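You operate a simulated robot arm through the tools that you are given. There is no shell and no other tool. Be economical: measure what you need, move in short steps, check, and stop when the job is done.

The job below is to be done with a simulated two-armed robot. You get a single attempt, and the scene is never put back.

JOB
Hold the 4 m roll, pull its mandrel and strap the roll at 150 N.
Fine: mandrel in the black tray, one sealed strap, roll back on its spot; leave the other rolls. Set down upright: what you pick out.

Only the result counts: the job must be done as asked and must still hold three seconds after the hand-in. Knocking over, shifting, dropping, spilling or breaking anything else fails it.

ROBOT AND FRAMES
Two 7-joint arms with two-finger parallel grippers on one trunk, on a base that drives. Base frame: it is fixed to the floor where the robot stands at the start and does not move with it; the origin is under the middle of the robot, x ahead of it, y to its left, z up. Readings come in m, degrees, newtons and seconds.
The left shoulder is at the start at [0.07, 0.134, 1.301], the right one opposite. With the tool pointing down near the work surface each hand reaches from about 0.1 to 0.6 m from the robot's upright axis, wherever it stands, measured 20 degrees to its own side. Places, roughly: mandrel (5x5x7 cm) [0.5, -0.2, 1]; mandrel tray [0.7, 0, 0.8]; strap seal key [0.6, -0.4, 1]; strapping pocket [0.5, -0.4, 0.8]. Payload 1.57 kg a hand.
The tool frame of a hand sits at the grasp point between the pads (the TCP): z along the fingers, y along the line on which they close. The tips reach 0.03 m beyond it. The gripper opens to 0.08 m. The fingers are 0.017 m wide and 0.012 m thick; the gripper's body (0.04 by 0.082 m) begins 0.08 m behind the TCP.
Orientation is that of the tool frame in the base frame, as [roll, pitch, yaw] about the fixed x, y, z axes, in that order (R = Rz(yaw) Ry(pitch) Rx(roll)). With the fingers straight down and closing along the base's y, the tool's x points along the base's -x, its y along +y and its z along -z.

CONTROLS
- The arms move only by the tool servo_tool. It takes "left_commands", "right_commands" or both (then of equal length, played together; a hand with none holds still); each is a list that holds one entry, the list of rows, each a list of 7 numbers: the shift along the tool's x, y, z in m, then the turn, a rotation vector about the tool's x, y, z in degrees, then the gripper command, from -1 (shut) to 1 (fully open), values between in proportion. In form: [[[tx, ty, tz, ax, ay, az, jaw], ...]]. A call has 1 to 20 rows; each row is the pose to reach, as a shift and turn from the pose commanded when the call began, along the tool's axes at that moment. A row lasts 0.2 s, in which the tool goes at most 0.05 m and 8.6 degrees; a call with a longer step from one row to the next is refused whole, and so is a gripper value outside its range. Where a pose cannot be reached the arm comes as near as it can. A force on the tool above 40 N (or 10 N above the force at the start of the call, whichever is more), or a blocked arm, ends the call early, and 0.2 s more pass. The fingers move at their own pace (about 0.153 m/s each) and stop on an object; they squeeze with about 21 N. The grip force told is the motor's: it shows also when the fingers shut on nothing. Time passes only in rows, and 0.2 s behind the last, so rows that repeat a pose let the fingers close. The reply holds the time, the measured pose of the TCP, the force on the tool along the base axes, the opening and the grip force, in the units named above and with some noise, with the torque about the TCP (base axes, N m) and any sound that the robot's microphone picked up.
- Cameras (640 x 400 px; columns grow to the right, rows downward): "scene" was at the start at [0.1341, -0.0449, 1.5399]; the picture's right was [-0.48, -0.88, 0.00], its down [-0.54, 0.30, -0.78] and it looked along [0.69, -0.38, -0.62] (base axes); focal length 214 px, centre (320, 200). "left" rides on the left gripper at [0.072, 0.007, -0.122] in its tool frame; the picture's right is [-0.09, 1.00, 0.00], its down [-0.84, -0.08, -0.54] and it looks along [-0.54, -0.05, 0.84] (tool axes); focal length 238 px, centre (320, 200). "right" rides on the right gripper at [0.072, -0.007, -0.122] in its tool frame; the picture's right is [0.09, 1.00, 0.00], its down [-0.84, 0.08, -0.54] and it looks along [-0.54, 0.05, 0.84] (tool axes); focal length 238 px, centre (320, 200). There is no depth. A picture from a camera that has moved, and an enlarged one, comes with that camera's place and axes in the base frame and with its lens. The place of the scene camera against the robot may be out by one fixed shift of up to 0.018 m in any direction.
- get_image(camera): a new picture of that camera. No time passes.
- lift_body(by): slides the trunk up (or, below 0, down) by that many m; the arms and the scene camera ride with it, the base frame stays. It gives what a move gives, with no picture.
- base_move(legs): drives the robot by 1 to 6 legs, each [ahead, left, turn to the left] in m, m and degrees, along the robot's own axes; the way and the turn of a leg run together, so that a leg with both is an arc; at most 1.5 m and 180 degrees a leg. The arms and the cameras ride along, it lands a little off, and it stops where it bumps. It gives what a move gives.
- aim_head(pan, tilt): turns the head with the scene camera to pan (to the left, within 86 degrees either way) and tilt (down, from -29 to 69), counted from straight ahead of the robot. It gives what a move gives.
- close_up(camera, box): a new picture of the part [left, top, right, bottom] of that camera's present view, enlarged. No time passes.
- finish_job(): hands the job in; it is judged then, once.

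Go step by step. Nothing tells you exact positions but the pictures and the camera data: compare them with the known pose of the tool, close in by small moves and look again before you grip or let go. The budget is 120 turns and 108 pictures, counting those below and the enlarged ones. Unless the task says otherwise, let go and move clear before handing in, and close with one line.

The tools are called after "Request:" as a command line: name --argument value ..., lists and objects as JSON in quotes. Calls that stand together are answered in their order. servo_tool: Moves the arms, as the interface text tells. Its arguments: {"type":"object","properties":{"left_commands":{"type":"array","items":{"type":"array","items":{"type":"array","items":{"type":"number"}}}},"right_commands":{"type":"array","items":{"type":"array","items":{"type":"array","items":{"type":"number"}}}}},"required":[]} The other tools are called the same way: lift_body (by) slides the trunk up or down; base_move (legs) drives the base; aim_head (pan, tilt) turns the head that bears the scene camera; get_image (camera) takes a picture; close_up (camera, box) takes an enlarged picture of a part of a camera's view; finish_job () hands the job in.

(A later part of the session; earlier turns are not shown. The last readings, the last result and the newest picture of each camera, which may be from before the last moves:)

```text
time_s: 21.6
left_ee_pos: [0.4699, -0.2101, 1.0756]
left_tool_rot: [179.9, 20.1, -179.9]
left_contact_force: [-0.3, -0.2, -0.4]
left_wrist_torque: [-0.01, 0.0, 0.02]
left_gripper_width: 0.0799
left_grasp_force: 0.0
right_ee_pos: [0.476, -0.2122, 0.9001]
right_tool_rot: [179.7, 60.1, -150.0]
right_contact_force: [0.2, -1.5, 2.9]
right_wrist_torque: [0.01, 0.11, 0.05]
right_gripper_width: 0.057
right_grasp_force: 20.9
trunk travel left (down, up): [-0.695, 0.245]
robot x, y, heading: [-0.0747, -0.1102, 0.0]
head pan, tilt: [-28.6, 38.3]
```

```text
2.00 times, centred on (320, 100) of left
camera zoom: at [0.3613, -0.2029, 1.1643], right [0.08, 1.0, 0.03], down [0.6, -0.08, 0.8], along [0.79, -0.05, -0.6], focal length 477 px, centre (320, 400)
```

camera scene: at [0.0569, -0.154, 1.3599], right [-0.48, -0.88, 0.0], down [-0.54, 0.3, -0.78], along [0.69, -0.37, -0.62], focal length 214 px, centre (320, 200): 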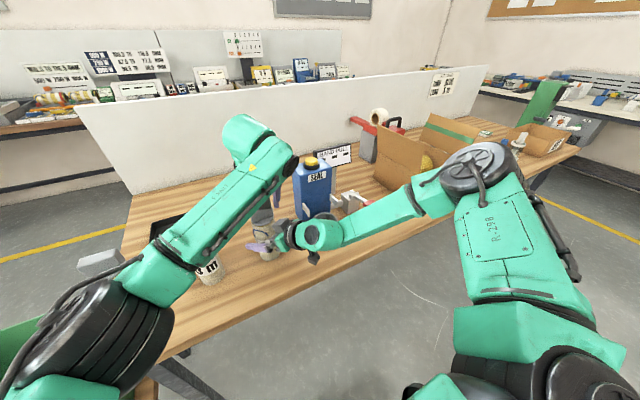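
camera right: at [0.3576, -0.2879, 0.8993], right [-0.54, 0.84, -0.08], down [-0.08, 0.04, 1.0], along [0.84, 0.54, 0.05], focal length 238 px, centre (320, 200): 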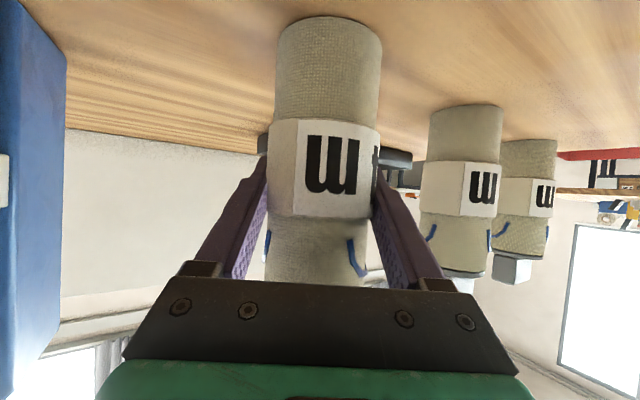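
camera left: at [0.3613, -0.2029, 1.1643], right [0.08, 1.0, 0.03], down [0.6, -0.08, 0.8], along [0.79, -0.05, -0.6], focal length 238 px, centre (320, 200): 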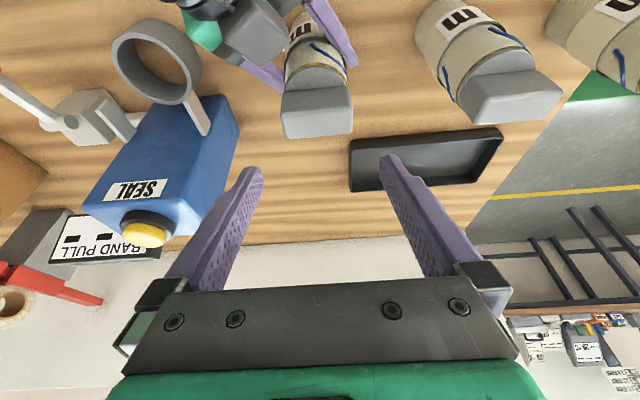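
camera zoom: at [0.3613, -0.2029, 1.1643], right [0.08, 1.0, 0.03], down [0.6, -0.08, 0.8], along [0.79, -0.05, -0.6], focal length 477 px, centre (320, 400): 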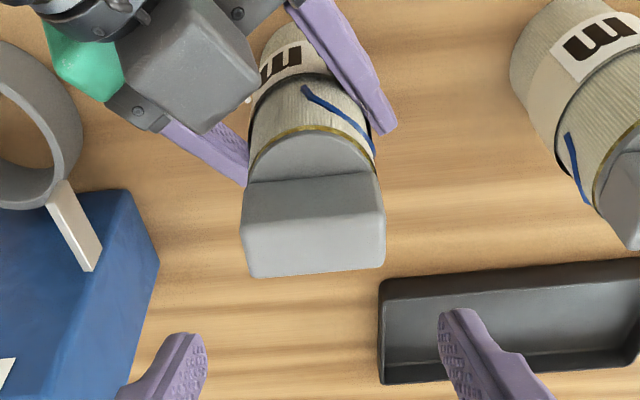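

To understand the 3.9 cm stop, I'll close the left gripper in free air.

Request:
servo_tool --left_commands '[[[0, 0, 0, 0, 0, 0, -1], [0, 0, 0, 0, 0, 0, -1], [0, 0, 0, 0, 0, 0, -1], [0, 0, 0, 0, 0, 0, -1]]]' --right_commands '[[[0, 0, 0, 0, 0, 0, -1], [0, 0, 0, 0, 0, 0, -1], [0, 0, 0, 0, 0, 0, -1], [0, 0, 0, 0, 0, 0, -1]]]'

Request:
get_image --camera "left"

```text
time_s: 22.6
left_ee_pos: [0.471, -0.21, 1.0743]
left_tool_rot: [-179.9, 20.1, -179.9]
left_contact_force: [0.4, 0.2, -0.6]
left_wrist_torque: [0.0, 0.05, -0.01]
left_gripper_width: 0.0003
left_grasp_force: 20.6
right_ee_pos: [0.4764, -0.2106, 0.9003]
right_tool_rot: [179.8, 60.0, -150.0]
right_contact_force: [-1.5, -0.4, 1.0]
right_wrist_torque: [0.05, 0.14, 0.0]
right_gripper_width: 0.0569
right_grasp_force: 20.5
trunk travel left (down, up): [-0.695, 0.245]
robot x, y, heading: [-0.0781, -0.1109, -0.2]
head pan, tilt: [-28.6, 38.3]
```

```text
69 pictures are left
camera left: at [0.3615, -0.2028, 1.164], right [0.08, 1.0, 0.03], down [0.6, -0.08, 0.8], along [0.79, -0.05, -0.6], focal length 238 px, centre (320, 200)
```

left: 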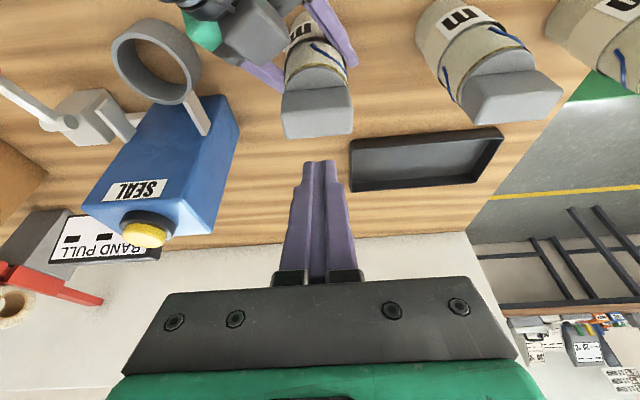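

The gripper itself is fine. I'll re-grip the tab slightly nearer and a touch higher (TCP about 0.468, -0.21, 1.006), watching closely.

Request:
servo_tool --left_commands '[[[0, 0, 0, 0, 0, 0, 1], [0, 0, 0, 0, 0, 0, 1], [0.009, 0, 0.02, 0, 0, 0, 1], [0.0175, 0, 0.04, 0, 0, 0, 1], [0.0262, 0, 0.0625, 0, 0, 0, 1], [0.0262, 0, 0.0625, 0, 0, 0, 1]]]' --right_commands '[[[0, 0, 0, 0, 0, 0, -1], [0, 0, 0, 0, 0, 0, -1], [0, 0, 0, 0, 0, 0, -1], [0, 0, 0, 0, 0, 0, -1], [0, 0, 0, 0, 0, 0, -1], [0, 0, 0, 0, 0, 0, -1]]]'

Request:
close_up --camera "left" --box '[230, 50, 400, 290]'

```text
time_s: 24.0
left_ee_pos: [0.4683, -0.2108, 1.0057]
left_tool_rot: [-180.0, 19.9, -180.0]
left_contact_force: [0.6, -0.3, 0.4]
left_wrist_torque: [0.02, 0.04, -0.05]
left_gripper_width: 0.08
left_grasp_force: 0.0
right_ee_pos: [0.4762, -0.2096, 0.9004]
right_tool_rot: [179.9, 60.0, -150.0]
right_contact_force: [-0.3, -0.2, 0.5]
right_wrist_torque: [0.07, 0.08, 0.06]
right_gripper_width: 0.057
right_grasp_force: 21.1
trunk travel left (down, up): [-0.695, 0.245]
robot x, y, heading: [-0.0754, -0.1068, 0.0]
head pan, tilt: [-28.6, 38.3]
```

```text
1.67 times, centred on (315, 170) of left
camera zoom: at [0.3598, -0.2032, 1.0954], right [0.08, 1.0, 0.03], down [0.6, -0.08, 0.8], along [0.79, -0.05, -0.6], focal length 397 px, centre (328, 250)
```

zoom: 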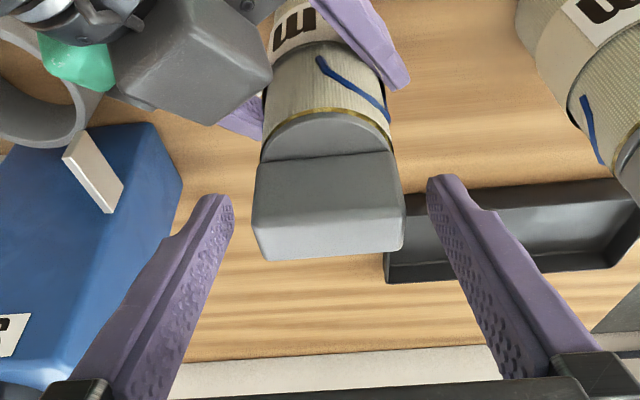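

Request:
servo_tool --left_commands '[[[0, 0, 0, 0, 0, 0, 0.5], [0, 0, 0, 0, 0, 0, 0.2], [0, 0, 0, 0, 0, 0, -1], [0, 0, 0, 0, 0, 0, -1]]]' --right_commands '[[[0, 0, 0, 0, 0, 0, -1], [0, 0, 0, 0, 0, 0, -1], [0, 0, 0, 0, 0, 0, -1], [0, 0, 0, 0, 0, 0, -1]]]'

Request:
close_up --camera "left" --box '[230, 50, 400, 290]'

```text
time_s: 25.0
left_ee_pos: [0.4674, -0.211, 1.0073]
left_tool_rot: [180.0, 20.1, -179.9]
left_contact_force: [0.7, -1.2, -1.0]
left_wrist_torque: [0.0, 0.0, 0.0]
left_gripper_width: 0.0391
left_grasp_force: 20.6
right_ee_pos: [0.4753, -0.2105, 0.9017]
right_tool_rot: [179.9, 60.0, -150.0]
right_contact_force: [-1.4, 0.0, 0.5]
right_wrist_torque: [0.04, 0.07, 0.03]
right_gripper_width: 0.057
right_grasp_force: 21.4
trunk travel left (down, up): [-0.695, 0.245]
robot x, y, heading: [-0.0771, -0.1059, 0.2]
head pan, tilt: [-28.6, 38.3]
```

```text
1.67 times, centred on (315, 170) of left
camera zoom: at [0.3598, -0.2033, 1.0956], right [0.08, 1.0, 0.03], down [0.6, -0.08, 0.8], along [0.79, -0.05, -0.61], focal length 397 px, centre (328, 250)
```

zoom: 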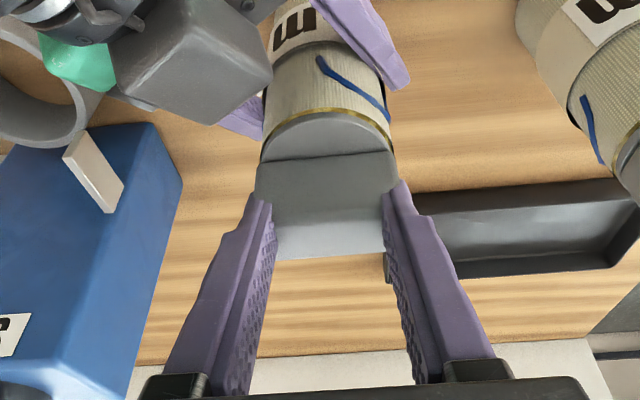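

No snap this time. I'll lift 1 cm and compare.

Request:
servo_tool --left_commands '[[[-0.0009, 0, -0.0023, 0, 0, 0, -1], [-0.0017, 0, -0.0047, 0, 0, 0, -1], [-0.0026, 0, -0.007, 0, 0, 0, -1], [-0.0034, 0, -0.0094, 0, 0, 0, -1]]]' --right_commands '[[[0, 0, 0, 0, 0, 0, -1], [0, 0, 0, 0, 0, 0, -1], [0, 0, 0, 0, 0, 0, -1], [0, 0, 0, 0, 0, 0, -1]]]'

Request:
close_up --camera "left" --box '[230, 50, 400, 290]'

```text
time_s: 26.0
left_ee_pos: [0.4714, -0.2083, 1.0164]
left_tool_rot: [179.9, 19.8, -179.9]
left_contact_force: [-3.1, -1.0, -2.3]
left_wrist_torque: [-0.01, 0.15, 0.0]
left_gripper_width: 0.0391
left_grasp_force: 21.3
right_ee_pos: [0.4789, -0.2118, 0.9]
right_tool_rot: [179.8, 60.0, -150.0]
right_contact_force: [2.0, 1.2, -0.6]
right_wrist_torque: [-0.01, 0.16, 0.0]
right_gripper_width: 0.0568
right_grasp_force: 21.1
trunk travel left (down, up): [-0.695, 0.245]
robot x, y, heading: [-0.0737, -0.113, 0.1]
head pan, tilt: [-28.6, 38.3]
```

```text
1.67 times, centred on (315, 170) of left
camera zoom: at [0.3621, -0.2029, 1.1054], right [0.09, 1.0, 0.03], down [0.6, -0.08, 0.79], along [0.79, -0.05, -0.61], focal length 397 px, centre (328, 250)
```

zoom: 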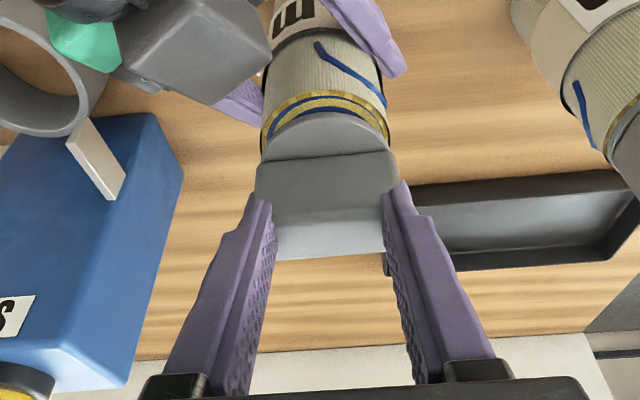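

The mandrel is rising, with a gap open above the roll. I'll keep pulling straight up 7 cm.

Request:
servo_tool --left_commands '[[[-0.0034, 0, -0.0094, 0, 0, 0, -1], [-0.0068, 0, -0.0188, 0, 0, 0, -1], [-0.0103, 0, -0.0282, 0, 0, 0, -1], [-0.0137, 0, -0.0376, 0, 0, 0, -1], [-0.0171, 0, -0.047, 0, 0, 0, -1], [-0.0205, 0, -0.0564, 0, 0, 0, -1], [-0.0239, 0, -0.0658, 0, 0, 0, -1]]]' --right_commands '[[[0, 0, 0, 0, 0, 0, -1], [0, 0, 0, 0, 0, 0, -1], [0, 0, 0, 0, 0, 0, -1], [0, 0, 0, 0, 0, 0, -1], [0, 0, 0, 0, 0, 0, -1], [0, 0, 0, 0, 0, 0, -1], [0, 0, 0, 0, 0, 0, -1]]]'

Request:
get_image --camera "left"

Request:
get_image --camera "scene"

```text
time_s: 27.6
left_ee_pos: [0.4701, -0.2106, 1.0852]
left_tool_rot: [180.0, 20.1, -179.9]
left_contact_force: [0.7, -0.9, -0.8]
left_wrist_torque: [-0.01, 0.04, -0.01]
left_gripper_width: 0.0389
left_grasp_force: 21.0
right_ee_pos: [0.4757, -0.211, 0.8998]
right_tool_rot: [179.7, 60.0, -149.9]
right_contact_force: [0.1, -0.9, 0.8]
right_wrist_torque: [0.04, -0.01, 0.01]
right_gripper_width: 0.0569
right_grasp_force: 21.1
trunk travel left (down, up): [-0.695, 0.245]
robot x, y, heading: [-0.0793, -0.1099, 0.2]
head pan, tilt: [-28.6, 38.3]
```

```text
65 pictures are left
camera left: at [0.3617, -0.2031, 1.1753], right [0.08, 1.0, 0.03], down [0.6, -0.08, 0.8], along [0.79, -0.05, -0.61], focal length 238 px, centre (320, 200)
```

left: 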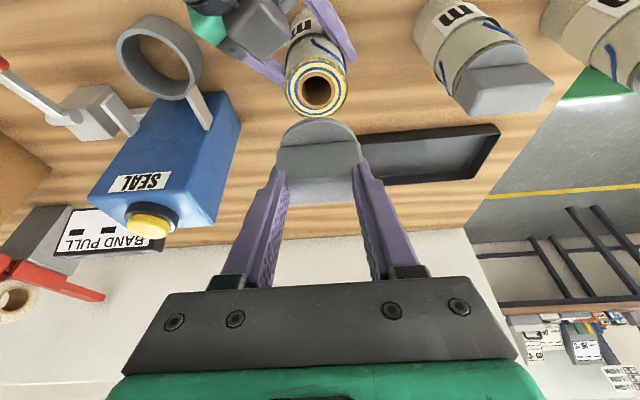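

```text
64 pictures are left
camera scene: at [0.0571, -0.1543, 1.3598], right [-0.48, -0.88, 0.0], down [-0.54, 0.3, -0.78], along [0.69, -0.37, -0.62], focal length 214 px, centre (320, 200)
```

scene: 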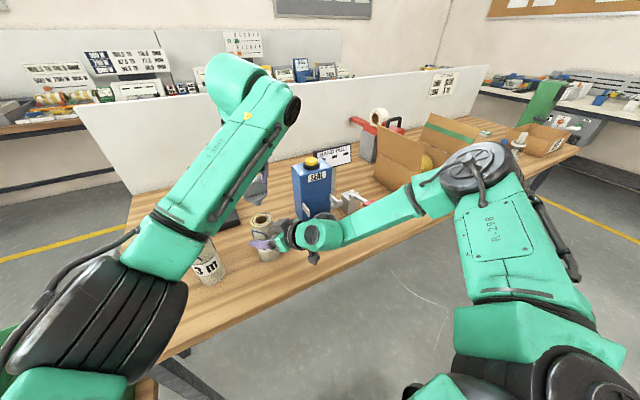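

The mandrel is out. I'll release the roll with the right hand, back straight off, and raise the left hand for clearance.

Request:
servo_tool --left_commands '[[[0, 0, 0, 0, 0, 0, -1], [0, 0, 0, 0, 0, 0, -1], [0, 0, 0, 0, 0, 0, -1], [-0.007, 0, -0.02, 0, 0, 0, -1], [-0.014, 0, -0.04, 0, 0, 0, -1], [-0.0171, 0, -0.047, 0, 0, 0, -1]]]' --right_commands '[[[0, 0, 0, 0, 0, 0, 0.3], [0, 0, 0, 0, 0, 0, 1], [0, 0, 0, 0, 0, 0, 1], [0.015, 0, -0.026, 0, 0, 0, 1], [0.032, 0, -0.056, 0, 0, 0, 1], [0.055, 0, -0.095, 0, 0, 0, 1]]]'

Request:
get_image --camera "right"

Request:
get_image --camera "left"

```text
time_s: 29.0
left_ee_pos: [0.4686, -0.21, 1.1361]
left_tool_rot: [-179.9, 20.1, -179.9]
left_contact_force: [-1.3, -0.2, -0.2]
left_wrist_torque: [0.0, 0.01, 0.01]
left_gripper_width: 0.0393
left_grasp_force: 21.3
right_ee_pos: [0.3802, -0.2642, 0.903]
right_tool_rot: [179.9, 60.2, -149.9]
right_contact_force: [-0.8, -0.7, 0.7]
right_wrist_torque: [-0.01, -0.01, -0.03]
right_gripper_width: 0.0799
right_grasp_force: 0.0
trunk travel left (down, up): [-0.695, 0.245]
robot x, y, heading: [-0.0779, -0.1103, 0.4]
head pan, tilt: [-28.6, 38.3]
```

```text
63 pictures are left
camera right: at [0.2604, -0.3422, 0.9001], right [-0.54, 0.84, -0.08], down [-0.08, 0.04, 1.0], along [0.84, 0.55, 0.05], focal length 238 px, centre (320, 200)
```

right: 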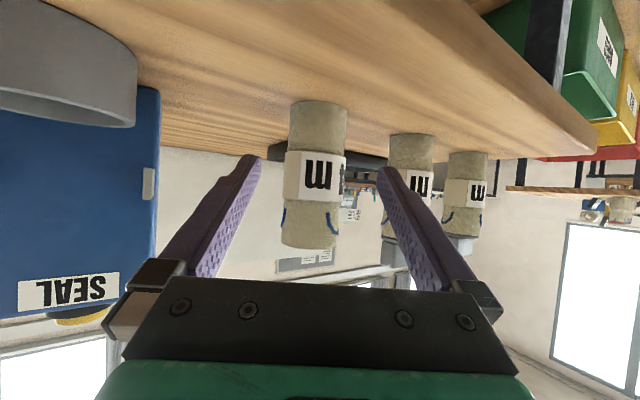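

```text
62 pictures are left
camera left: at [0.359, -0.2036, 1.2255], right [0.08, 1.0, 0.03], down [0.6, -0.08, 0.8], along [0.8, -0.05, -0.6], focal length 238 px, centre (320, 200)
```

left: 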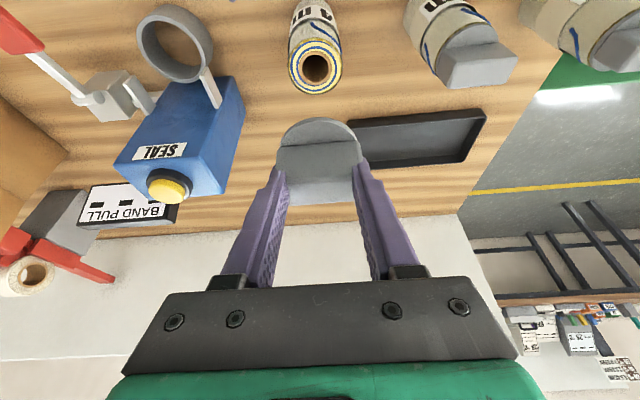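

The roll stands upright on its spot. The tray spans x≈0.65–0.76 and y≈-0.15–0.11. I'll raise and fold the right hand, then drive forward and left so the left hand can reach the tray at the same tilt.

Request:
servo_tool --left_commands '[[[0, 0, 0, 0, 0, 0, -1], [0, 0, 0, 0, 0, 0, -1], [0, 0, 0, 0, 0, 0, -1], [0, 0, 0, 0, 0, 0, -1], [0, 0, 0, 0, 0, 0, -1], [0, 0, 0, 0, 0, 0, -1], [0, 0, 0, 0, 0, 0, -1], [0, 0, 0, 0, 0, 0, -1]]]' --right_commands '[[[-0.02, -0.002, -0.026, 0, 5.5, 0, 1], [-0.04, -0.004, -0.053, 0, 11, 0, 1], [-0.061, -0.006, -0.08, 0, 16.5, 0, 1], [-0.082, -0.008, -0.106, 0, 22, 0, 1], [-0.102, -0.01, -0.133, 0, 28, 0, 1], [-0.122, -0.012, -0.159, 0, 33.5, 0, 1], [-0.143, -0.014, -0.186, 0, 39, 0, 1], [-0.163, -0.017, -0.212, 0, 45, 0, 1]]]'

Request:
base_move --legs '[[0.16, 0.06, 0]]'

Request:
get_image --camera "left"

Request:
get_image --camera "scene"

```text
time_s: 30.8
left_ee_pos: [0.4704, -0.2093, 1.1355]
left_tool_rot: [-179.9, 20.0, -179.9]
left_contact_force: [0.5, -0.2, -0.1]
left_wrist_torque: [-0.01, 0.03, 0.04]
left_gripper_width: 0.0393
left_grasp_force: 20.9
right_ee_pos: [0.3047, -0.3301, 1.1451]
right_tool_rot: [-179.9, 14.9, -149.9]
right_contact_force: [0.1, -0.3, 0.0]
right_wrist_torque: [0.01, -0.02, 0.02]
right_gripper_width: 0.0801
right_grasp_force: 0.0
right hand out of reach, approached as far as the arm can: row 4
trunk travel left (down, up): [-0.695, 0.245]
robot x, y, heading: [-0.0805, -0.1081, 0.3]
head pan, tilt: [-28.6, 38.3]
```

```text
time_s: 32.3
left_ee_pos: [0.6252, -0.149, 1.1355]
left_tool_rot: [-179.9, 20.1, -179.9]
left_contact_force: [-0.7, -0.6, 0.1]
left_wrist_torque: [0.03, -0.03, -0.02]
left_gripper_width: 0.0393
left_grasp_force: 21.4
right_ee_pos: [0.4622, -0.2698, 1.1462]
right_tool_rot: [179.9, 15.0, -149.8]
right_contact_force: [-0.1, -0.1, -0.7]
right_wrist_torque: [0.02, 0.0, -0.02]
right_gripper_width: 0.0798
right_grasp_force: 0.0
trunk travel left (down, up): [-0.695, 0.245]
robot x, y, heading: [0.0851, -0.0475, 0.3]
head pan, tilt: [-28.6, 38.3]
```

```text
61 pictures are left
camera left: at [0.5169, -0.1421, 1.2253], right [0.08, 1.0, 0.03], down [0.6, -0.08, 0.8], along [0.8, -0.05, -0.6], focal length 238 px, centre (320, 200)
```

left: 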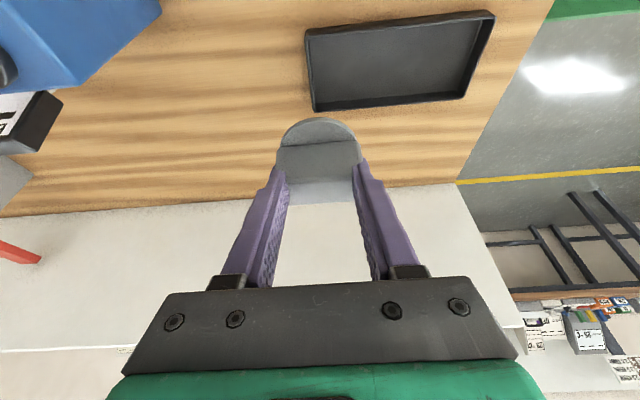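

```text
60 pictures are left
camera scene: at [0.2126, -0.0937, 1.3601], right [-0.48, -0.88, 0.0], down [-0.54, 0.3, -0.79], along [0.69, -0.37, -0.62], focal length 214 px, centre (320, 200)
```

scene: 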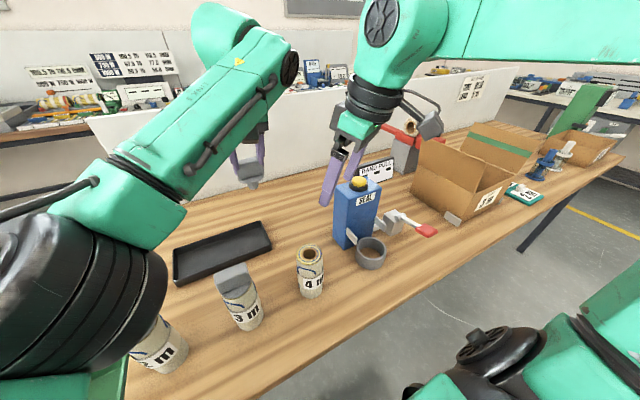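

The base moved cleanly. I'll move the mandrel over the tray and check its stem length in the scene camera.

Request:
servo_tool --left_commands '[[[-0.02, 0.025, 0.007, 0, 0, 0, -1], [-0.04, 0.05, 0.015, 0, 0, 0, -1], [-0.061, 0.085, 0.022, 0, 0, 0, -1], [-0.061, 0.085, 0.022, 0, 0, 0, -1]]]'

Request:
aim_head --pan 0 --tilt 35

Request:
get_image --camera "scene"

Request:
get_image --camera "left"

```text
time_s: 33.3
left_ee_pos: [0.6814, -0.0588, 1.13]
left_tool_rot: [-179.9, 20.0, -179.9]
left_contact_force: [-0.6, -0.2, -0.6]
left_wrist_torque: [0.04, 0.01, 0.02]
left_gripper_width: 0.0389
left_grasp_force: 20.6
left hand out of reach, approached as far as the arm can: row 2, 3, 4
right_ee_pos: [0.4634, -0.2693, 1.1453]
right_tool_rot: [179.8, 14.9, -149.7]
right_contact_force: [0.8, -1.1, 0.1]
right_wrist_torque: [0.03, 0.0, -0.03]
right_gripper_width: 0.0801
right_grasp_force: 0.2
trunk travel left (down, up): [-0.695, 0.245]
robot x, y, heading: [0.0832, -0.0485, 0.2]
head pan, tilt: [-28.6, 38.3]
```

```text
time_s: 34.2
left_ee_pos: [0.6812, -0.0591, 1.1305]
left_tool_rot: [-180.0, 20.0, -180.0]
left_contact_force: [0.5, 0.6, -1.1]
left_wrist_torque: [-0.02, 0.01, -0.01]
left_gripper_width: 0.0391
left_grasp_force: 20.6
right_ee_pos: [0.4652, -0.2705, 1.1455]
right_tool_rot: [179.9, 15.1, -149.8]
right_contact_force: [-0.2, 0.0, -0.1]
right_wrist_torque: [-0.02, 0.02, 0.04]
right_gripper_width: 0.08
right_grasp_force: 0.0
trunk travel left (down, up): [-0.695, 0.245]
robot x, y, heading: [0.0799, -0.0478, 0.4]
head pan, tilt: [0.0, 35.0]
```

```text
59 pictures are left
camera scene: at [0.2272, -0.0518, 1.3648], right [0.0, -1.0, 0.0], down [-0.57, 0.0, -0.82], along [0.82, 0.0, -0.57], focal length 214 px, centre (320, 200)
```

scene: 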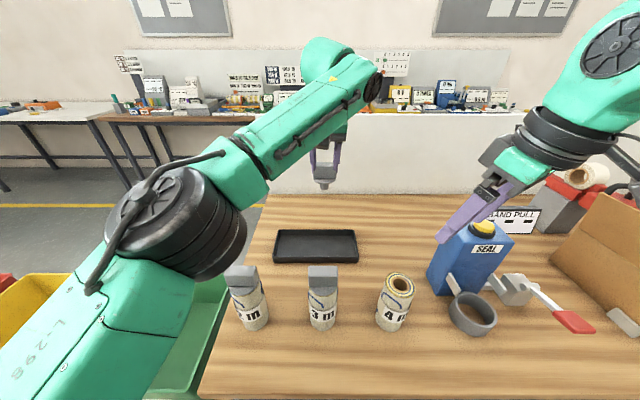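

```text
58 pictures are left
camera left: at [0.5726, -0.0515, 1.2199], right [0.08, 1.0, 0.03], down [0.6, -0.08, 0.8], along [0.79, -0.05, -0.6], focal length 238 px, centre (320, 200)
```

left: 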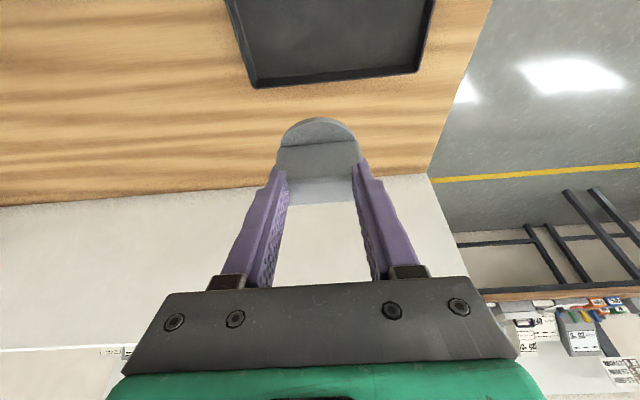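

Request:
close_up --camera "scene" --box '[270, 120, 380, 280]'

```text
2.50 times, centred on (325, 200) of scene
camera zoom: at [0.2272, -0.0518, 1.3648], right [0.0, -1.0, 0.0], down [-0.57, 0.0, -0.82], along [0.82, 0.0, -0.57], focal length 536 px, centre (308, 200)
```

zoom: 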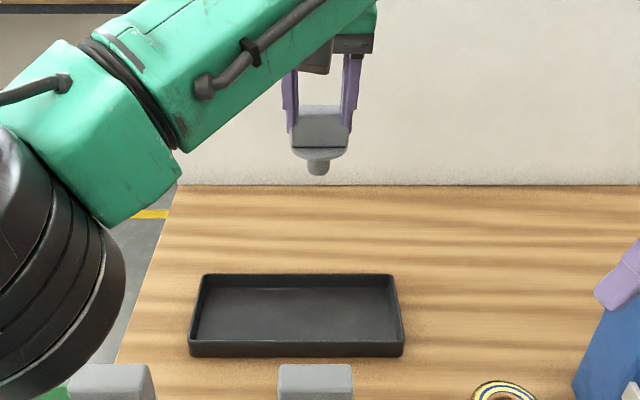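

The short stem is visible and the mandrel sits over the tray. I'll lower it to just above the floor.

Request:
servo_tool --left_commands '[[[0.012, 0, 0.033, 0, 0, 0, -1], [0.024, 0, 0.066, 0, 0, 0, -1], [0.036, 0, 0.099, 0, 0, 0, -1], [0.048, 0, 0.132, 0, 0, 0, -1], [0.06, 0, 0.165, 0, 0, 0, -1], [0.0685, 0, 0.188, 0, 0, 0, -1], [0.0685, 0, 0.188, 0, 0, 0, -1]]]'

Request:
close_up --camera "scene" --box '[240, 160, 400, 300]'

Request:
get_image --camera "left"

```text
time_s: 35.8
left_ee_pos: [0.6797, -0.0571, 0.9301]
left_tool_rot: [-180.0, 19.9, -179.7]
left_contact_force: [-1.0, 1.1, -0.2]
left_wrist_torque: [0.01, 0.01, 0.02]
left_gripper_width: 0.0391
left_grasp_force: 20.8
right_ee_pos: [0.4647, -0.269, 1.1449]
right_tool_rot: [179.9, 15.0, -149.8]
right_contact_force: [0.6, -0.7, 0.6]
right_wrist_torque: [0.03, -0.01, 0.0]
right_gripper_width: 0.0798
right_grasp_force: 0.1
trunk travel left (down, up): [-0.695, 0.245]
robot x, y, heading: [0.0824, -0.0507, 0.2]
head pan, tilt: [0.0, 35.0]
```

```text
2.86 times, centred on (320, 230) of scene
camera zoom: at [0.2271, -0.0514, 1.3649], right [0.0, -1.0, 0.0], down [-0.57, 0.0, -0.82], along [0.82, 0.0, -0.57], focal length 613 px, centre (320, 114)
```

zoom: 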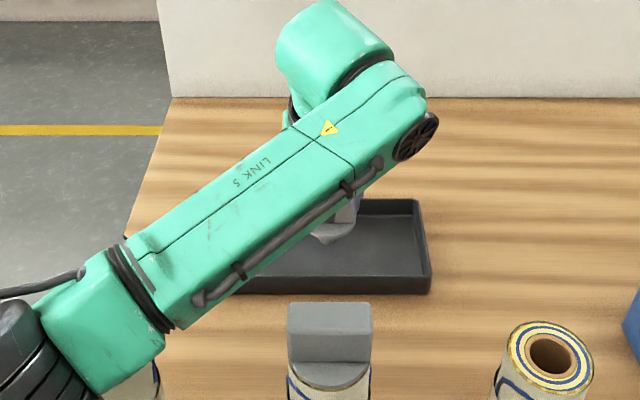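

```text
55 pictures are left
camera left: at [0.5715, -0.0484, 1.0189], right [0.08, 1.0, 0.03], down [0.6, -0.08, 0.8], along [0.79, -0.05, -0.6], focal length 238 px, centre (320, 200)
```

left: 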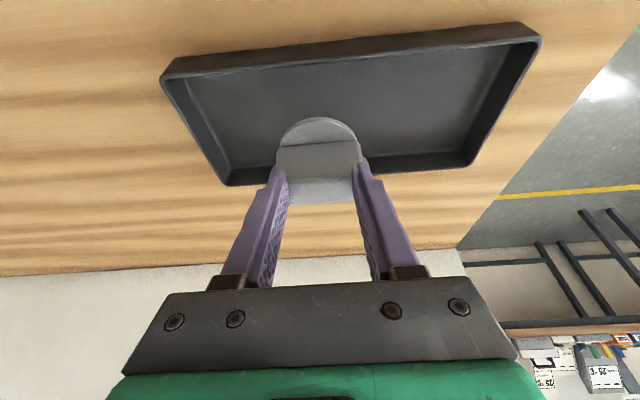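

The mandrel is inside the tray outline. I'll lower gently until it touches.

Request:
servo_tool --left_commands '[[[0.0034, 0, 0.0094, 0, 0, 0, -1], [0.0055, 0, 0.015, 0, 0, 0, -1], [0.0068, 0, 0.0188, 0, 0, 0, -1], [0.008, 0, 0.022, 0, 0, 0, -1], [0.0089, 0, 0.0244, 0, 0, 0, -1]]]'

Request:
get_image --camera "left"

```text
time_s: 37.0
left_ee_pos: [0.6795, -0.0554, 0.9042]
left_tool_rot: [-180.0, 20.0, -179.8]
left_contact_force: [-0.8, 0.1, 0.5]
left_wrist_torque: [0.02, -0.01, -0.01]
left_gripper_width: 0.0391
left_grasp_force: 21.0
right_ee_pos: [0.4637, -0.2708, 1.145]
right_tool_rot: [179.8, 15.0, -149.8]
right_contact_force: [-0.4, -0.3, 0.4]
right_wrist_torque: [0.03, 0.0, 0.01]
right_gripper_width: 0.0801
right_grasp_force: 0.0
trunk travel left (down, up): [-0.695, 0.245]
robot x, y, heading: [0.0818, -0.0487, 0.1]
head pan, tilt: [0.0, 35.0]
```

```text
54 pictures are left
camera left: at [0.5711, -0.0492, 0.9932], right [0.08, 1.0, 0.03], down [0.6, -0.08, 0.8], along [0.79, -0.05, -0.61], focal length 238 px, centre (320, 200)
```

left: 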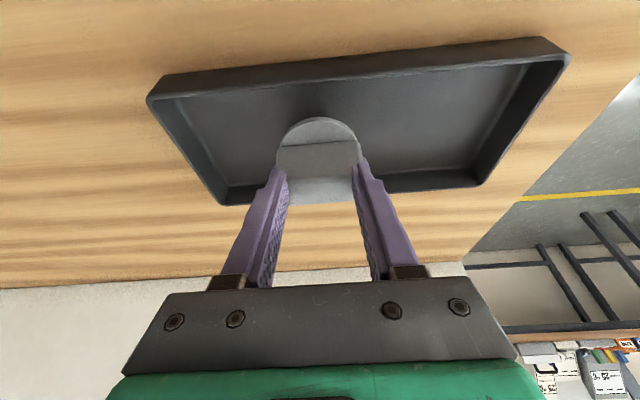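

Request:
servo_tool --left_commands '[[[0.0009, 0, 0.0024, 0, 0, 0, -1], [0.0017, 0, 0.0047, 0, 0, 0, -1], [0.0017, 0, 0.0047, 0, 0, 0, -1]]]'

Request:
servo_tool --left_commands '[[[0.0009, 0, 0.0024, 0, 0, 0, -1], [0.0017, 0, 0.0047, 0, 0, 0, -1], [0.0017, 0, 0.0047, 0, 0, 0, -1]]]'

```text
time_s: 37.8
left_ee_pos: [0.6798, -0.0567, 0.9003]
left_tool_rot: [-180.0, 20.2, -179.9]
left_contact_force: [0.4, 0.2, 0.2]
left_wrist_torque: [0.02, -0.01, 0.0]
left_gripper_width: 0.0392
left_grasp_force: 20.8
right_ee_pos: [0.4634, -0.2684, 1.1466]
right_tool_rot: [179.8, 14.9, -149.8]
right_contact_force: [-0.6, 0.5, 0.1]
right_wrist_torque: [0.02, 0.01, 0.0]
right_gripper_width: 0.08
right_grasp_force: 0.2
trunk travel left (down, up): [-0.695, 0.245]
robot x, y, heading: [0.0799, -0.0489, 0.0]
head pan, tilt: [0.0, 35.0]
```

```text
time_s: 38.6
left_ee_pos: [0.6774, -0.0567, 0.8985]
left_tool_rot: [-179.9, 20.5, -179.8]
left_contact_force: [6.5, 1.3, 22.7]
left_wrist_torque: [0.14, -0.55, 0.03]
left_gripper_width: 0.0395
left_grasp_force: 21.3
right_ee_pos: [0.4612, -0.2693, 1.1468]
right_tool_rot: [180.0, 15.1, -149.8]
right_contact_force: [-0.7, 0.2, 0.5]
right_wrist_torque: [0.03, 0.01, 0.01]
right_gripper_width: 0.0798
right_grasp_force: 0.0
trunk travel left (down, up): [-0.695, 0.245]
robot x, y, heading: [0.0821, -0.0476, 0.0]
head pan, tilt: [0.0, 35.0]
```

Contact shows at 22.7 N. I'll back up about 3 mm to unload it, then open slowly and rise along the fingers.

Request:
servo_tool --left_commands '[[[-0.001, 0, -0.0029, 0, 0, 0, -1], [-0.001, 0, -0.0029, 0, 0, 0, -1]]]'

Request:
close_up --camera "left" --box '[130, 20, 590, 300]'

```text
time_s: 39.2
left_ee_pos: [0.6771, -0.0577, 0.8984]
left_tool_rot: [-180.0, 20.1, -180.0]
left_contact_force: [4.4, 0.9, 15.8]
left_wrist_torque: [0.0, -0.44, 0.01]
left_gripper_width: 0.0392
left_grasp_force: 21.2
right_ee_pos: [0.4613, -0.2694, 1.1459]
right_tool_rot: [180.0, 15.1, -149.8]
right_contact_force: [-0.4, -0.7, -0.3]
right_wrist_torque: [0.0, -0.02, -0.01]
right_gripper_width: 0.0801
right_grasp_force: 0.0
trunk travel left (down, up): [-0.695, 0.245]
robot x, y, heading: [0.0788, -0.0474, 0.1]
head pan, tilt: [0.0, 35.0]
```

```text
1.39 times, centred on (360, 160) of left
camera zoom: at [0.5681, -0.05, 0.9875], right [0.08, 1.0, 0.03], down [0.6, -0.08, 0.8], along [0.8, -0.05, -0.6], focal length 332 px, centre (264, 256)
```

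zoom: 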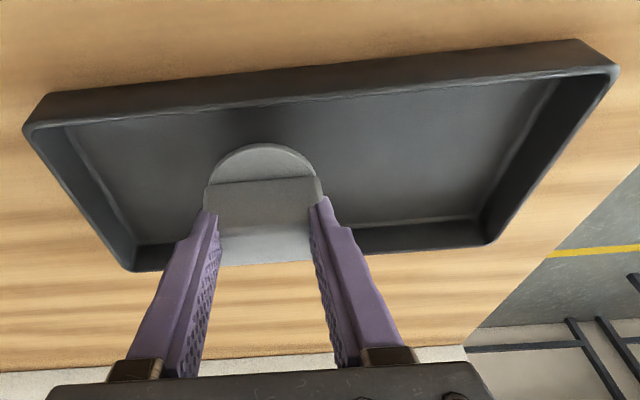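

Request:
servo_tool --left_commands '[[[-0.0012, 0, -0.0033, 0, 0, 0, -1], [-0.0012, 0, -0.0033, 0, 0, 0, -1]]]'

```text
time_s: 39.8
left_ee_pos: [0.6775, -0.0567, 0.8983]
left_tool_rot: [180.0, 19.7, -179.9]
left_contact_force: [-0.8, -0.8, -1.2]
left_wrist_torque: [-0.02, -0.02, -0.01]
left_gripper_width: 0.0388
left_grasp_force: 20.7
right_ee_pos: [0.4629, -0.2687, 1.1448]
right_tool_rot: [179.9, 15.0, -149.8]
right_contact_force: [0.1, 0.2, 0.1]
right_wrist_torque: [-0.01, 0.03, -0.01]
right_gripper_width: 0.0799
right_grasp_force: 0.0
trunk travel left (down, up): [-0.695, 0.245]
robot x, y, heading: [0.0781, -0.052, -0.0]
head pan, tilt: [0.0, 35.0]
```

Contact is unloaded, so I'll open gradually, wait, and look.

Request:
servo_tool --left_commands '[[[0, 0, 0, 0, 0, 0, 0.1], [0, 0, 0, 0, 0, 0, 0.4], [0, 0, 0, 0, 0, 0, 0.7], [0, 0, 0, 0, 0, 0, 0.7]]]'

Request:
close_up --camera "left" --box '[130, 20, 590, 300]'

```text
time_s: 40.8
left_ee_pos: [0.678, -0.0574, 0.9007]
left_tool_rot: [-180.0, 20.0, -179.8]
left_contact_force: [-0.1, -0.1, 0.4]
left_wrist_torque: [-0.01, 0.0, -0.02]
left_gripper_width: 0.0681
left_grasp_force: 0.1
right_ee_pos: [0.4641, -0.269, 1.1452]
right_tool_rot: [179.9, 15.1, -149.8]
right_contact_force: [0.5, 0.4, -0.1]
right_wrist_torque: [0.02, -0.01, 0.0]
right_gripper_width: 0.0801
right_grasp_force: 0.0
trunk travel left (down, up): [-0.695, 0.245]
robot x, y, heading: [0.0818, -0.0469, 0.0]
head pan, tilt: [0.0, 35.0]
```

```text
1.39 times, centred on (360, 160) of left
camera zoom: at [0.5697, -0.0496, 0.99], right [0.08, 1.0, 0.03], down [0.6, -0.08, 0.8], along [0.79, -0.05, -0.6], focal length 332 px, centre (264, 256)
```

zoom: 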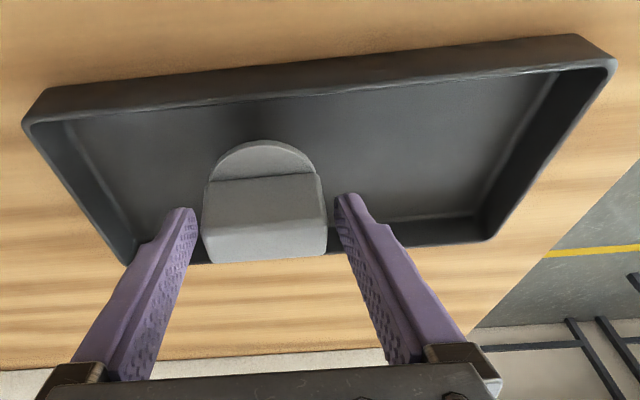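

The mandrel stands upright in the tray. I'll open fully, rise straight up and check.

Request:
servo_tool --left_commands '[[[0, 0, 0, 0, 0, 0, 1], [-0.01, 0, -0.028, 0, 0, 0, 1], [-0.022, 0, -0.065, 0, 0, 0, 1], [-0.036, 0, -0.105, 0, 0, 0, 1], [-0.05, 0, -0.145, 0, 0, 0, 1], [-0.065, 0, -0.188, 0, 0, 0, 1]]]'

Request:
get_image --camera "left"

Request:
get_image --camera "scene"

```text
time_s: 42.2
left_ee_pos: [0.6734, -0.0579, 1.1026]
left_tool_rot: [180.0, 20.0, -180.0]
left_contact_force: [0.2, -0.1, 0.2]
left_wrist_torque: [0.03, -0.01, 0.01]
left_gripper_width: 0.0797
left_grasp_force: 0.0
right_ee_pos: [0.463, -0.2697, 1.1465]
right_tool_rot: [179.9, 15.1, -149.8]
right_contact_force: [0.1, -0.1, 0.1]
right_wrist_torque: [-0.02, 0.02, -0.02]
right_gripper_width: 0.0799
right_grasp_force: 0.0
trunk travel left (down, up): [-0.695, 0.245]
robot x, y, heading: [0.081, -0.0501, 0.2]
head pan, tilt: [0.0, 35.0]
```

```text
51 pictures are left
camera left: at [0.5648, -0.0509, 1.1917], right [0.08, 1.0, 0.03], down [0.6, -0.08, 0.8], along [0.8, -0.05, -0.6], focal length 238 px, centre (320, 200)
```

left: 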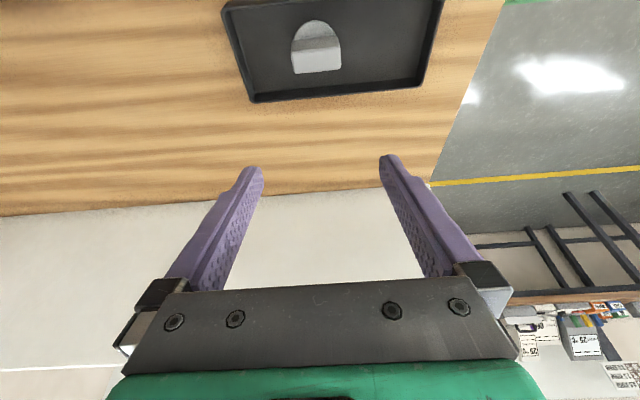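

```text
50 pictures are left
camera scene: at [0.2257, -0.0521, 1.365], right [0.0, -1.0, 0.0], down [-0.57, 0.0, -0.82], along [0.82, 0.0, -0.57], focal length 214 px, centre (320, 200)
```

scene: 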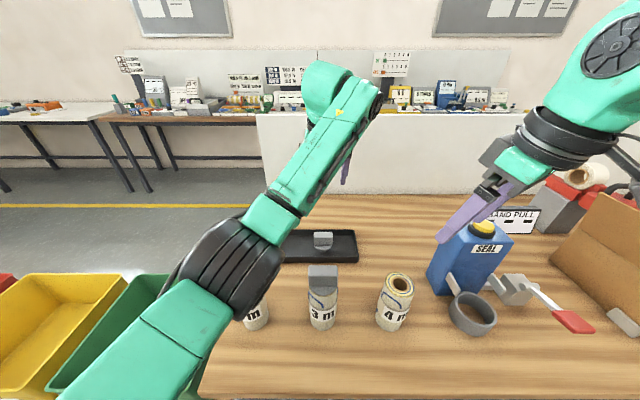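

The mandrel is upright in the tray and the roll is on its spot. Next I'll tuck the left hand, raise the trunk, and drive right so the right hand can handle the roll and machine with a vertical tool.

Request:
servo_tool --left_commands '[[[0.0315, 0.02, -0.0173, 0, 0, 0, 1], [0.063, 0.04, -0.0346, 0, 0, 0, 1], [0.0945, 0.06, -0.052, 0, 0, 0, 1], [0.126, 0.08, -0.0693, 0, 0, 0, 1], [0.158, 0.1, -0.0866, 0, 0, 0, 1], [0.19, 0.12, -0.104, 0, 0, 0, 1], [0.22, 0.14, -0.121, 0, 0, 0, 1], [0.252, 0.16, -0.139, 0, 0, 0, 1], [0.284, 0.18, -0.156, 0, 0, 0, 1]]]'

Request:
lift_body --by 0.12

Request:
base_move --legs '[[0, -0.2, 0]]'

Request:
aim_head --pan -15 --tilt 45

Request:
get_image --camera "scene"

Request:
get_image --camera "right"

```text
time_s: 44.2
left_ee_pos: [0.3542, 0.1255, 1.152]
left_tool_rot: [-179.9, 20.1, -179.8]
left_contact_force: [0.0, 0.1, -0.6]
left_wrist_torque: [-0.02, -0.03, -0.02]
left_gripper_width: 0.0799
left_grasp_force: 0.1
left hand out of reach, approached as far as the arm can: row 1, 2
right_ee_pos: [0.4608, -0.2671, 1.1472]
right_tool_rot: [-179.9, 15.1, -149.8]
right_contact_force: [-0.9, -0.1, -0.7]
right_wrist_torque: [-0.02, -0.04, -0.01]
right_gripper_width: 0.0799
right_grasp_force: 0.0
trunk travel left (down, up): [-0.695, 0.245]
robot x, y, heading: [0.0807, -0.0492, -0.1]
head pan, tilt: [0.0, 35.0]
```

```text
time_s: 45.7
left_ee_pos: [0.3569, 0.1232, 1.273]
left_tool_rot: [179.9, 20.1, -179.9]
left_contact_force: [-0.2, -0.5, -0.3]
left_wrist_torque: [-0.01, 0.0, -0.03]
left_gripper_width: 0.08
left_grasp_force: 0.1
right_ee_pos: [0.4648, -0.2691, 1.2656]
right_tool_rot: [179.8, 15.0, -149.9]
right_contact_force: [-0.7, 0.0, -0.5]
right_wrist_torque: [-0.01, -0.04, 0.01]
right_gripper_width: 0.0799
right_grasp_force: 0.0
trunk travel left (down, up): [-0.815, 0.125]
robot x, y, heading: [0.0811, -0.0491, -0.2]
head pan, tilt: [0.0, 35.0]
```

```text
time_s: 47.3
left_ee_pos: [0.3578, -0.069, 1.272]
left_tool_rot: [-179.8, 20.0, -179.7]
left_contact_force: [0.3, 0.7, 0.5]
left_wrist_torque: [-0.02, 0.02, -0.02]
left_gripper_width: 0.08
left_grasp_force: 0.1
right_ee_pos: [0.4645, -0.4643, 1.2661]
right_tool_rot: [-179.9, 15.0, -149.7]
right_contact_force: [0.0, -0.4, 0.1]
right_wrist_torque: [-0.06, 0.02, 0.01]
right_gripper_width: 0.0801
right_grasp_force: 0.0
trunk travel left (down, up): [-0.815, 0.125]
robot x, y, heading: [0.0793, -0.2436, 0.2]
head pan, tilt: [0.0, 35.0]
```

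```text
time_s: 48.0
left_ee_pos: [0.3578, -0.0734, 1.2723]
left_tool_rot: [-180.0, 20.0, -179.8]
left_contact_force: [-1.0, 0.0, -0.6]
left_wrist_torque: [-0.02, 0.01, 0.01]
left_gripper_width: 0.0801
left_grasp_force: 0.1
right_ee_pos: [0.4644, -0.4671, 1.2653]
right_tool_rot: [179.9, 15.0, -149.6]
right_contact_force: [0.3, -1.2, -0.1]
right_wrist_torque: [0.04, 0.02, 0.01]
right_gripper_width: 0.08
right_grasp_force: 0.1
trunk travel left (down, up): [-0.815, 0.125]
robot x, y, heading: [0.0782, -0.2419, 0.3]
head pan, tilt: [-15.0, 45.0]
```

```text
49 pictures are left
camera scene: at [0.2181, -0.2703, 1.4701], right [-0.25, -0.97, 0.0], down [-0.68, 0.18, -0.71], along [0.68, -0.18, -0.71], focal length 214 px, centre (320, 200)
```

scene: 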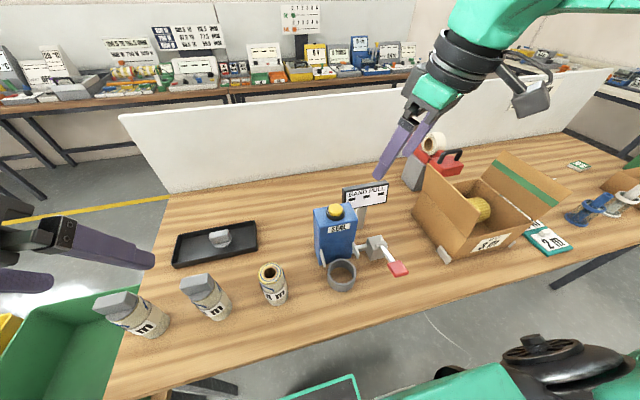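

```text
48 pictures are left
camera right: at [0.3803, -0.5239, 1.3645], right [-0.58, 0.82, -0.02], down [0.54, 0.4, 0.74], along [0.61, 0.42, -0.67], focal length 238 px, centre (320, 200)
```

right: 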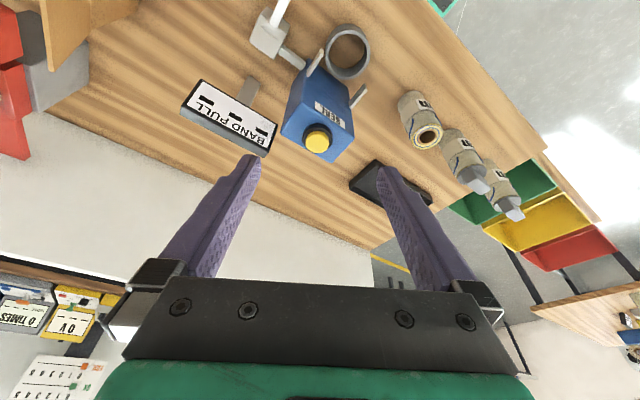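

Everything is standing as expected. I'll bring the right hand vertical above the 4 m roll.

Request:
servo_tool --right_commands '[[[-0.0124, 0.0262, 0.0247, 0.5, 1.83, 3.72, 1], [-0.0248, 0.0524, 0.0494, 0.98, 3.66, 7.45, 1], [-0.0372, 0.0786, 0.074, 1.47, 5.5, 11.2, 1], [-0.0496, 0.1048, 0.0987, 1.96, 7.33, 14.9, 1], [-0.062, 0.131, 0.1234, 2.46, 9.16, 18.6, 1], [-0.0743, 0.1572, 0.148, 2.95, 11, 22.3, 1], [-0.0867, 0.1834, 0.1727, 3.44, 12.8, 26.1, 1], [-0.0991, 0.2096, 0.1974, 3.93, 14.66, 29.8, 1], [-0.0991, 0.2096, 0.1974, 3.93, 14.66, 29.8, 1]]]'

Request:
get_image --camera "right"

```text
time_s: 50.0
left_ee_pos: [0.3572, -0.073, 1.2723]
left_tool_rot: [-179.9, 19.9, -179.7]
left_contact_force: [-0.1, 0.0, -0.3]
left_wrist_torque: [0.01, 0.01, -0.03]
left_gripper_width: 0.0801
left_grasp_force: 0.1
right_ee_pos: [0.4723, -0.4964, 1.0511]
right_tool_rot: [172.2, 1.2, -175.0]
right_contact_force: [-0.2, -0.6, 0.5]
right_wrist_torque: [-0.03, -0.02, -0.02]
right_gripper_width: 0.08
right_grasp_force: 0.1
right hand out of reach, approached as far as the arm can: row 2, 3, 4, 5, 6, 7, 8, 9
trunk travel left (down, up): [-0.815, 0.125]
robot x, y, heading: [0.0821, -0.2464, 0.3]
head pan, tilt: [-15.0, 45.0]
```

```text
47 pictures are left
camera right: at [0.4007, -0.5271, 1.1692], right [-0.18, 0.97, 0.13], down [0.82, 0.07, 0.56], along [0.54, 0.21, -0.81], focal length 238 px, centre (320, 200)
```

right: 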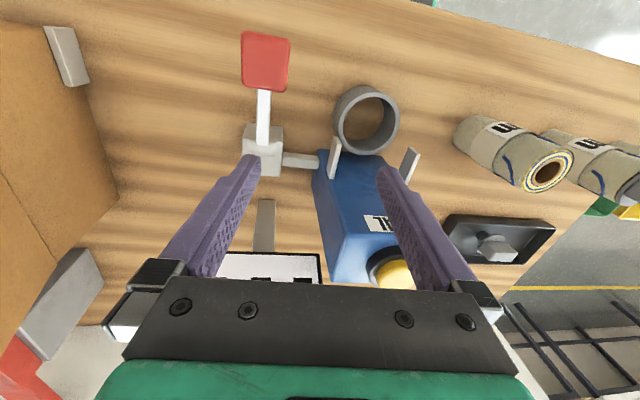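

The right arm can't cross to its left, so the base has to stand further left for the roll. I'll raise the hand clear of the machine and then drive left 0.2 m.

Request:
servo_tool --right_commands '[[[0, 0, -0.04, 0, 0, 0, 1], [0, 0, -0.08, 0, 0, 0, 1], [0, 0, -0.12, 0, 0, 0, 1], [0, 0, -0.13, 0, 0, 0, 1]]]'

Request:
base_move --legs '[[0, 0.19, 0]]'

```text
time_s: 51.0
left_ee_pos: [0.3581, -0.0729, 1.2726]
left_tool_rot: [-179.9, 20.0, -179.7]
left_contact_force: [0.4, 0.3, 0.8]
left_wrist_torque: [0.02, -0.03, -0.01]
left_gripper_width: 0.0799
left_grasp_force: 0.0
right_ee_pos: [0.4799, -0.5251, 1.1796]
right_tool_rot: [172.2, 1.1, -175.1]
right_contact_force: [-0.6, 0.1, -0.2]
right_wrist_torque: [-0.04, 0.03, -0.02]
right_gripper_width: 0.0799
right_grasp_force: 0.0
trunk travel left (down, up): [-0.815, 0.125]
robot x, y, heading: [0.0829, -0.2457, -0.1]
head pan, tilt: [-15.0, 45.0]
```

```text
time_s: 52.6
left_ee_pos: [0.3566, 0.1127, 1.273]
left_tool_rot: [179.8, 20.0, -179.7]
left_contact_force: [-0.3, 0.1, -0.1]
left_wrist_torque: [-0.01, -0.03, 0.0]
left_gripper_width: 0.0799
left_grasp_force: 0.2
right_ee_pos: [0.479, -0.3391, 1.1787]
right_tool_rot: [172.1, 1.3, -175.0]
right_contact_force: [0.7, 0.0, -0.5]
right_wrist_torque: [0.05, 0.02, -0.01]
right_gripper_width: 0.0799
right_grasp_force: 0.1
trunk travel left (down, up): [-0.815, 0.125]
robot x, y, heading: [0.0803, -0.0541, 0.5]
head pan, tilt: [-15.0, 45.0]
```

Request:
servo_tool --right_commands '[[[-0.003, 0.022, 0.02, 1.6, 0, 1, 1], [-0.006, 0.044, 0.045, 3.2, 0, 2, 1], [-0.009, 0.066, 0.07, 4.8, 0, 3, 1], [-0.012, 0.088, 0.097, 6.4, 0, 4, 1], [-0.014, 0.11, 0.1257, 8, 0, 5, 1], [-0.014, 0.11, 0.1257, 8, 0, 5, 1]]]'

Request:
get_image --camera "right"

```text
time_s: 54.0
left_ee_pos: [0.3555, 0.1161, 1.2729]
left_tool_rot: [-180.0, 20.0, -179.6]
left_contact_force: [0.5, -0.6, 0.1]
left_wrist_torque: [-0.01, -0.01, -0.03]
left_gripper_width: 0.0802
left_grasp_force: 0.1
right_ee_pos: [0.4899, -0.3514, 1.0529]
right_tool_rot: [176.6, 1.1, -177.7]
right_contact_force: [0.4, -0.1, 0.1]
right_wrist_torque: [0.0, -0.03, 0.0]
right_gripper_width: 0.0799
right_grasp_force: 0.2
right hand out of reach, approached as far as the arm can: row 1, 2, 3, 4, 5, 6
trunk travel left (down, up): [-0.815, 0.125]
robot x, y, heading: [0.0817, -0.0584, 0.4]
head pan, tilt: [-15.0, 45.0]
```

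```text
46 pictures are left
camera right: at [0.4166, -0.3685, 1.1729], right [-0.13, 0.99, 0.06], down [0.82, 0.08, 0.56], along [0.55, 0.12, -0.83], focal length 238 px, centre (320, 200)
```

right: 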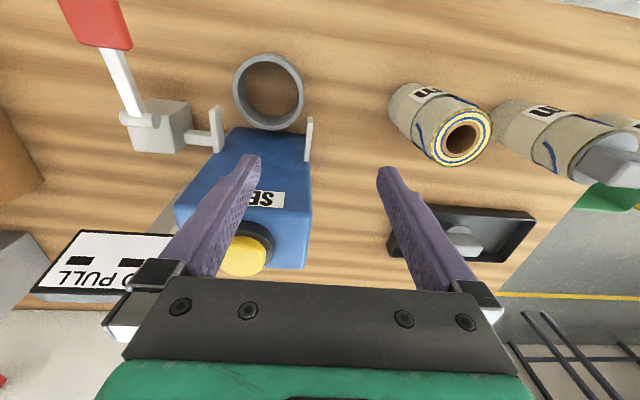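

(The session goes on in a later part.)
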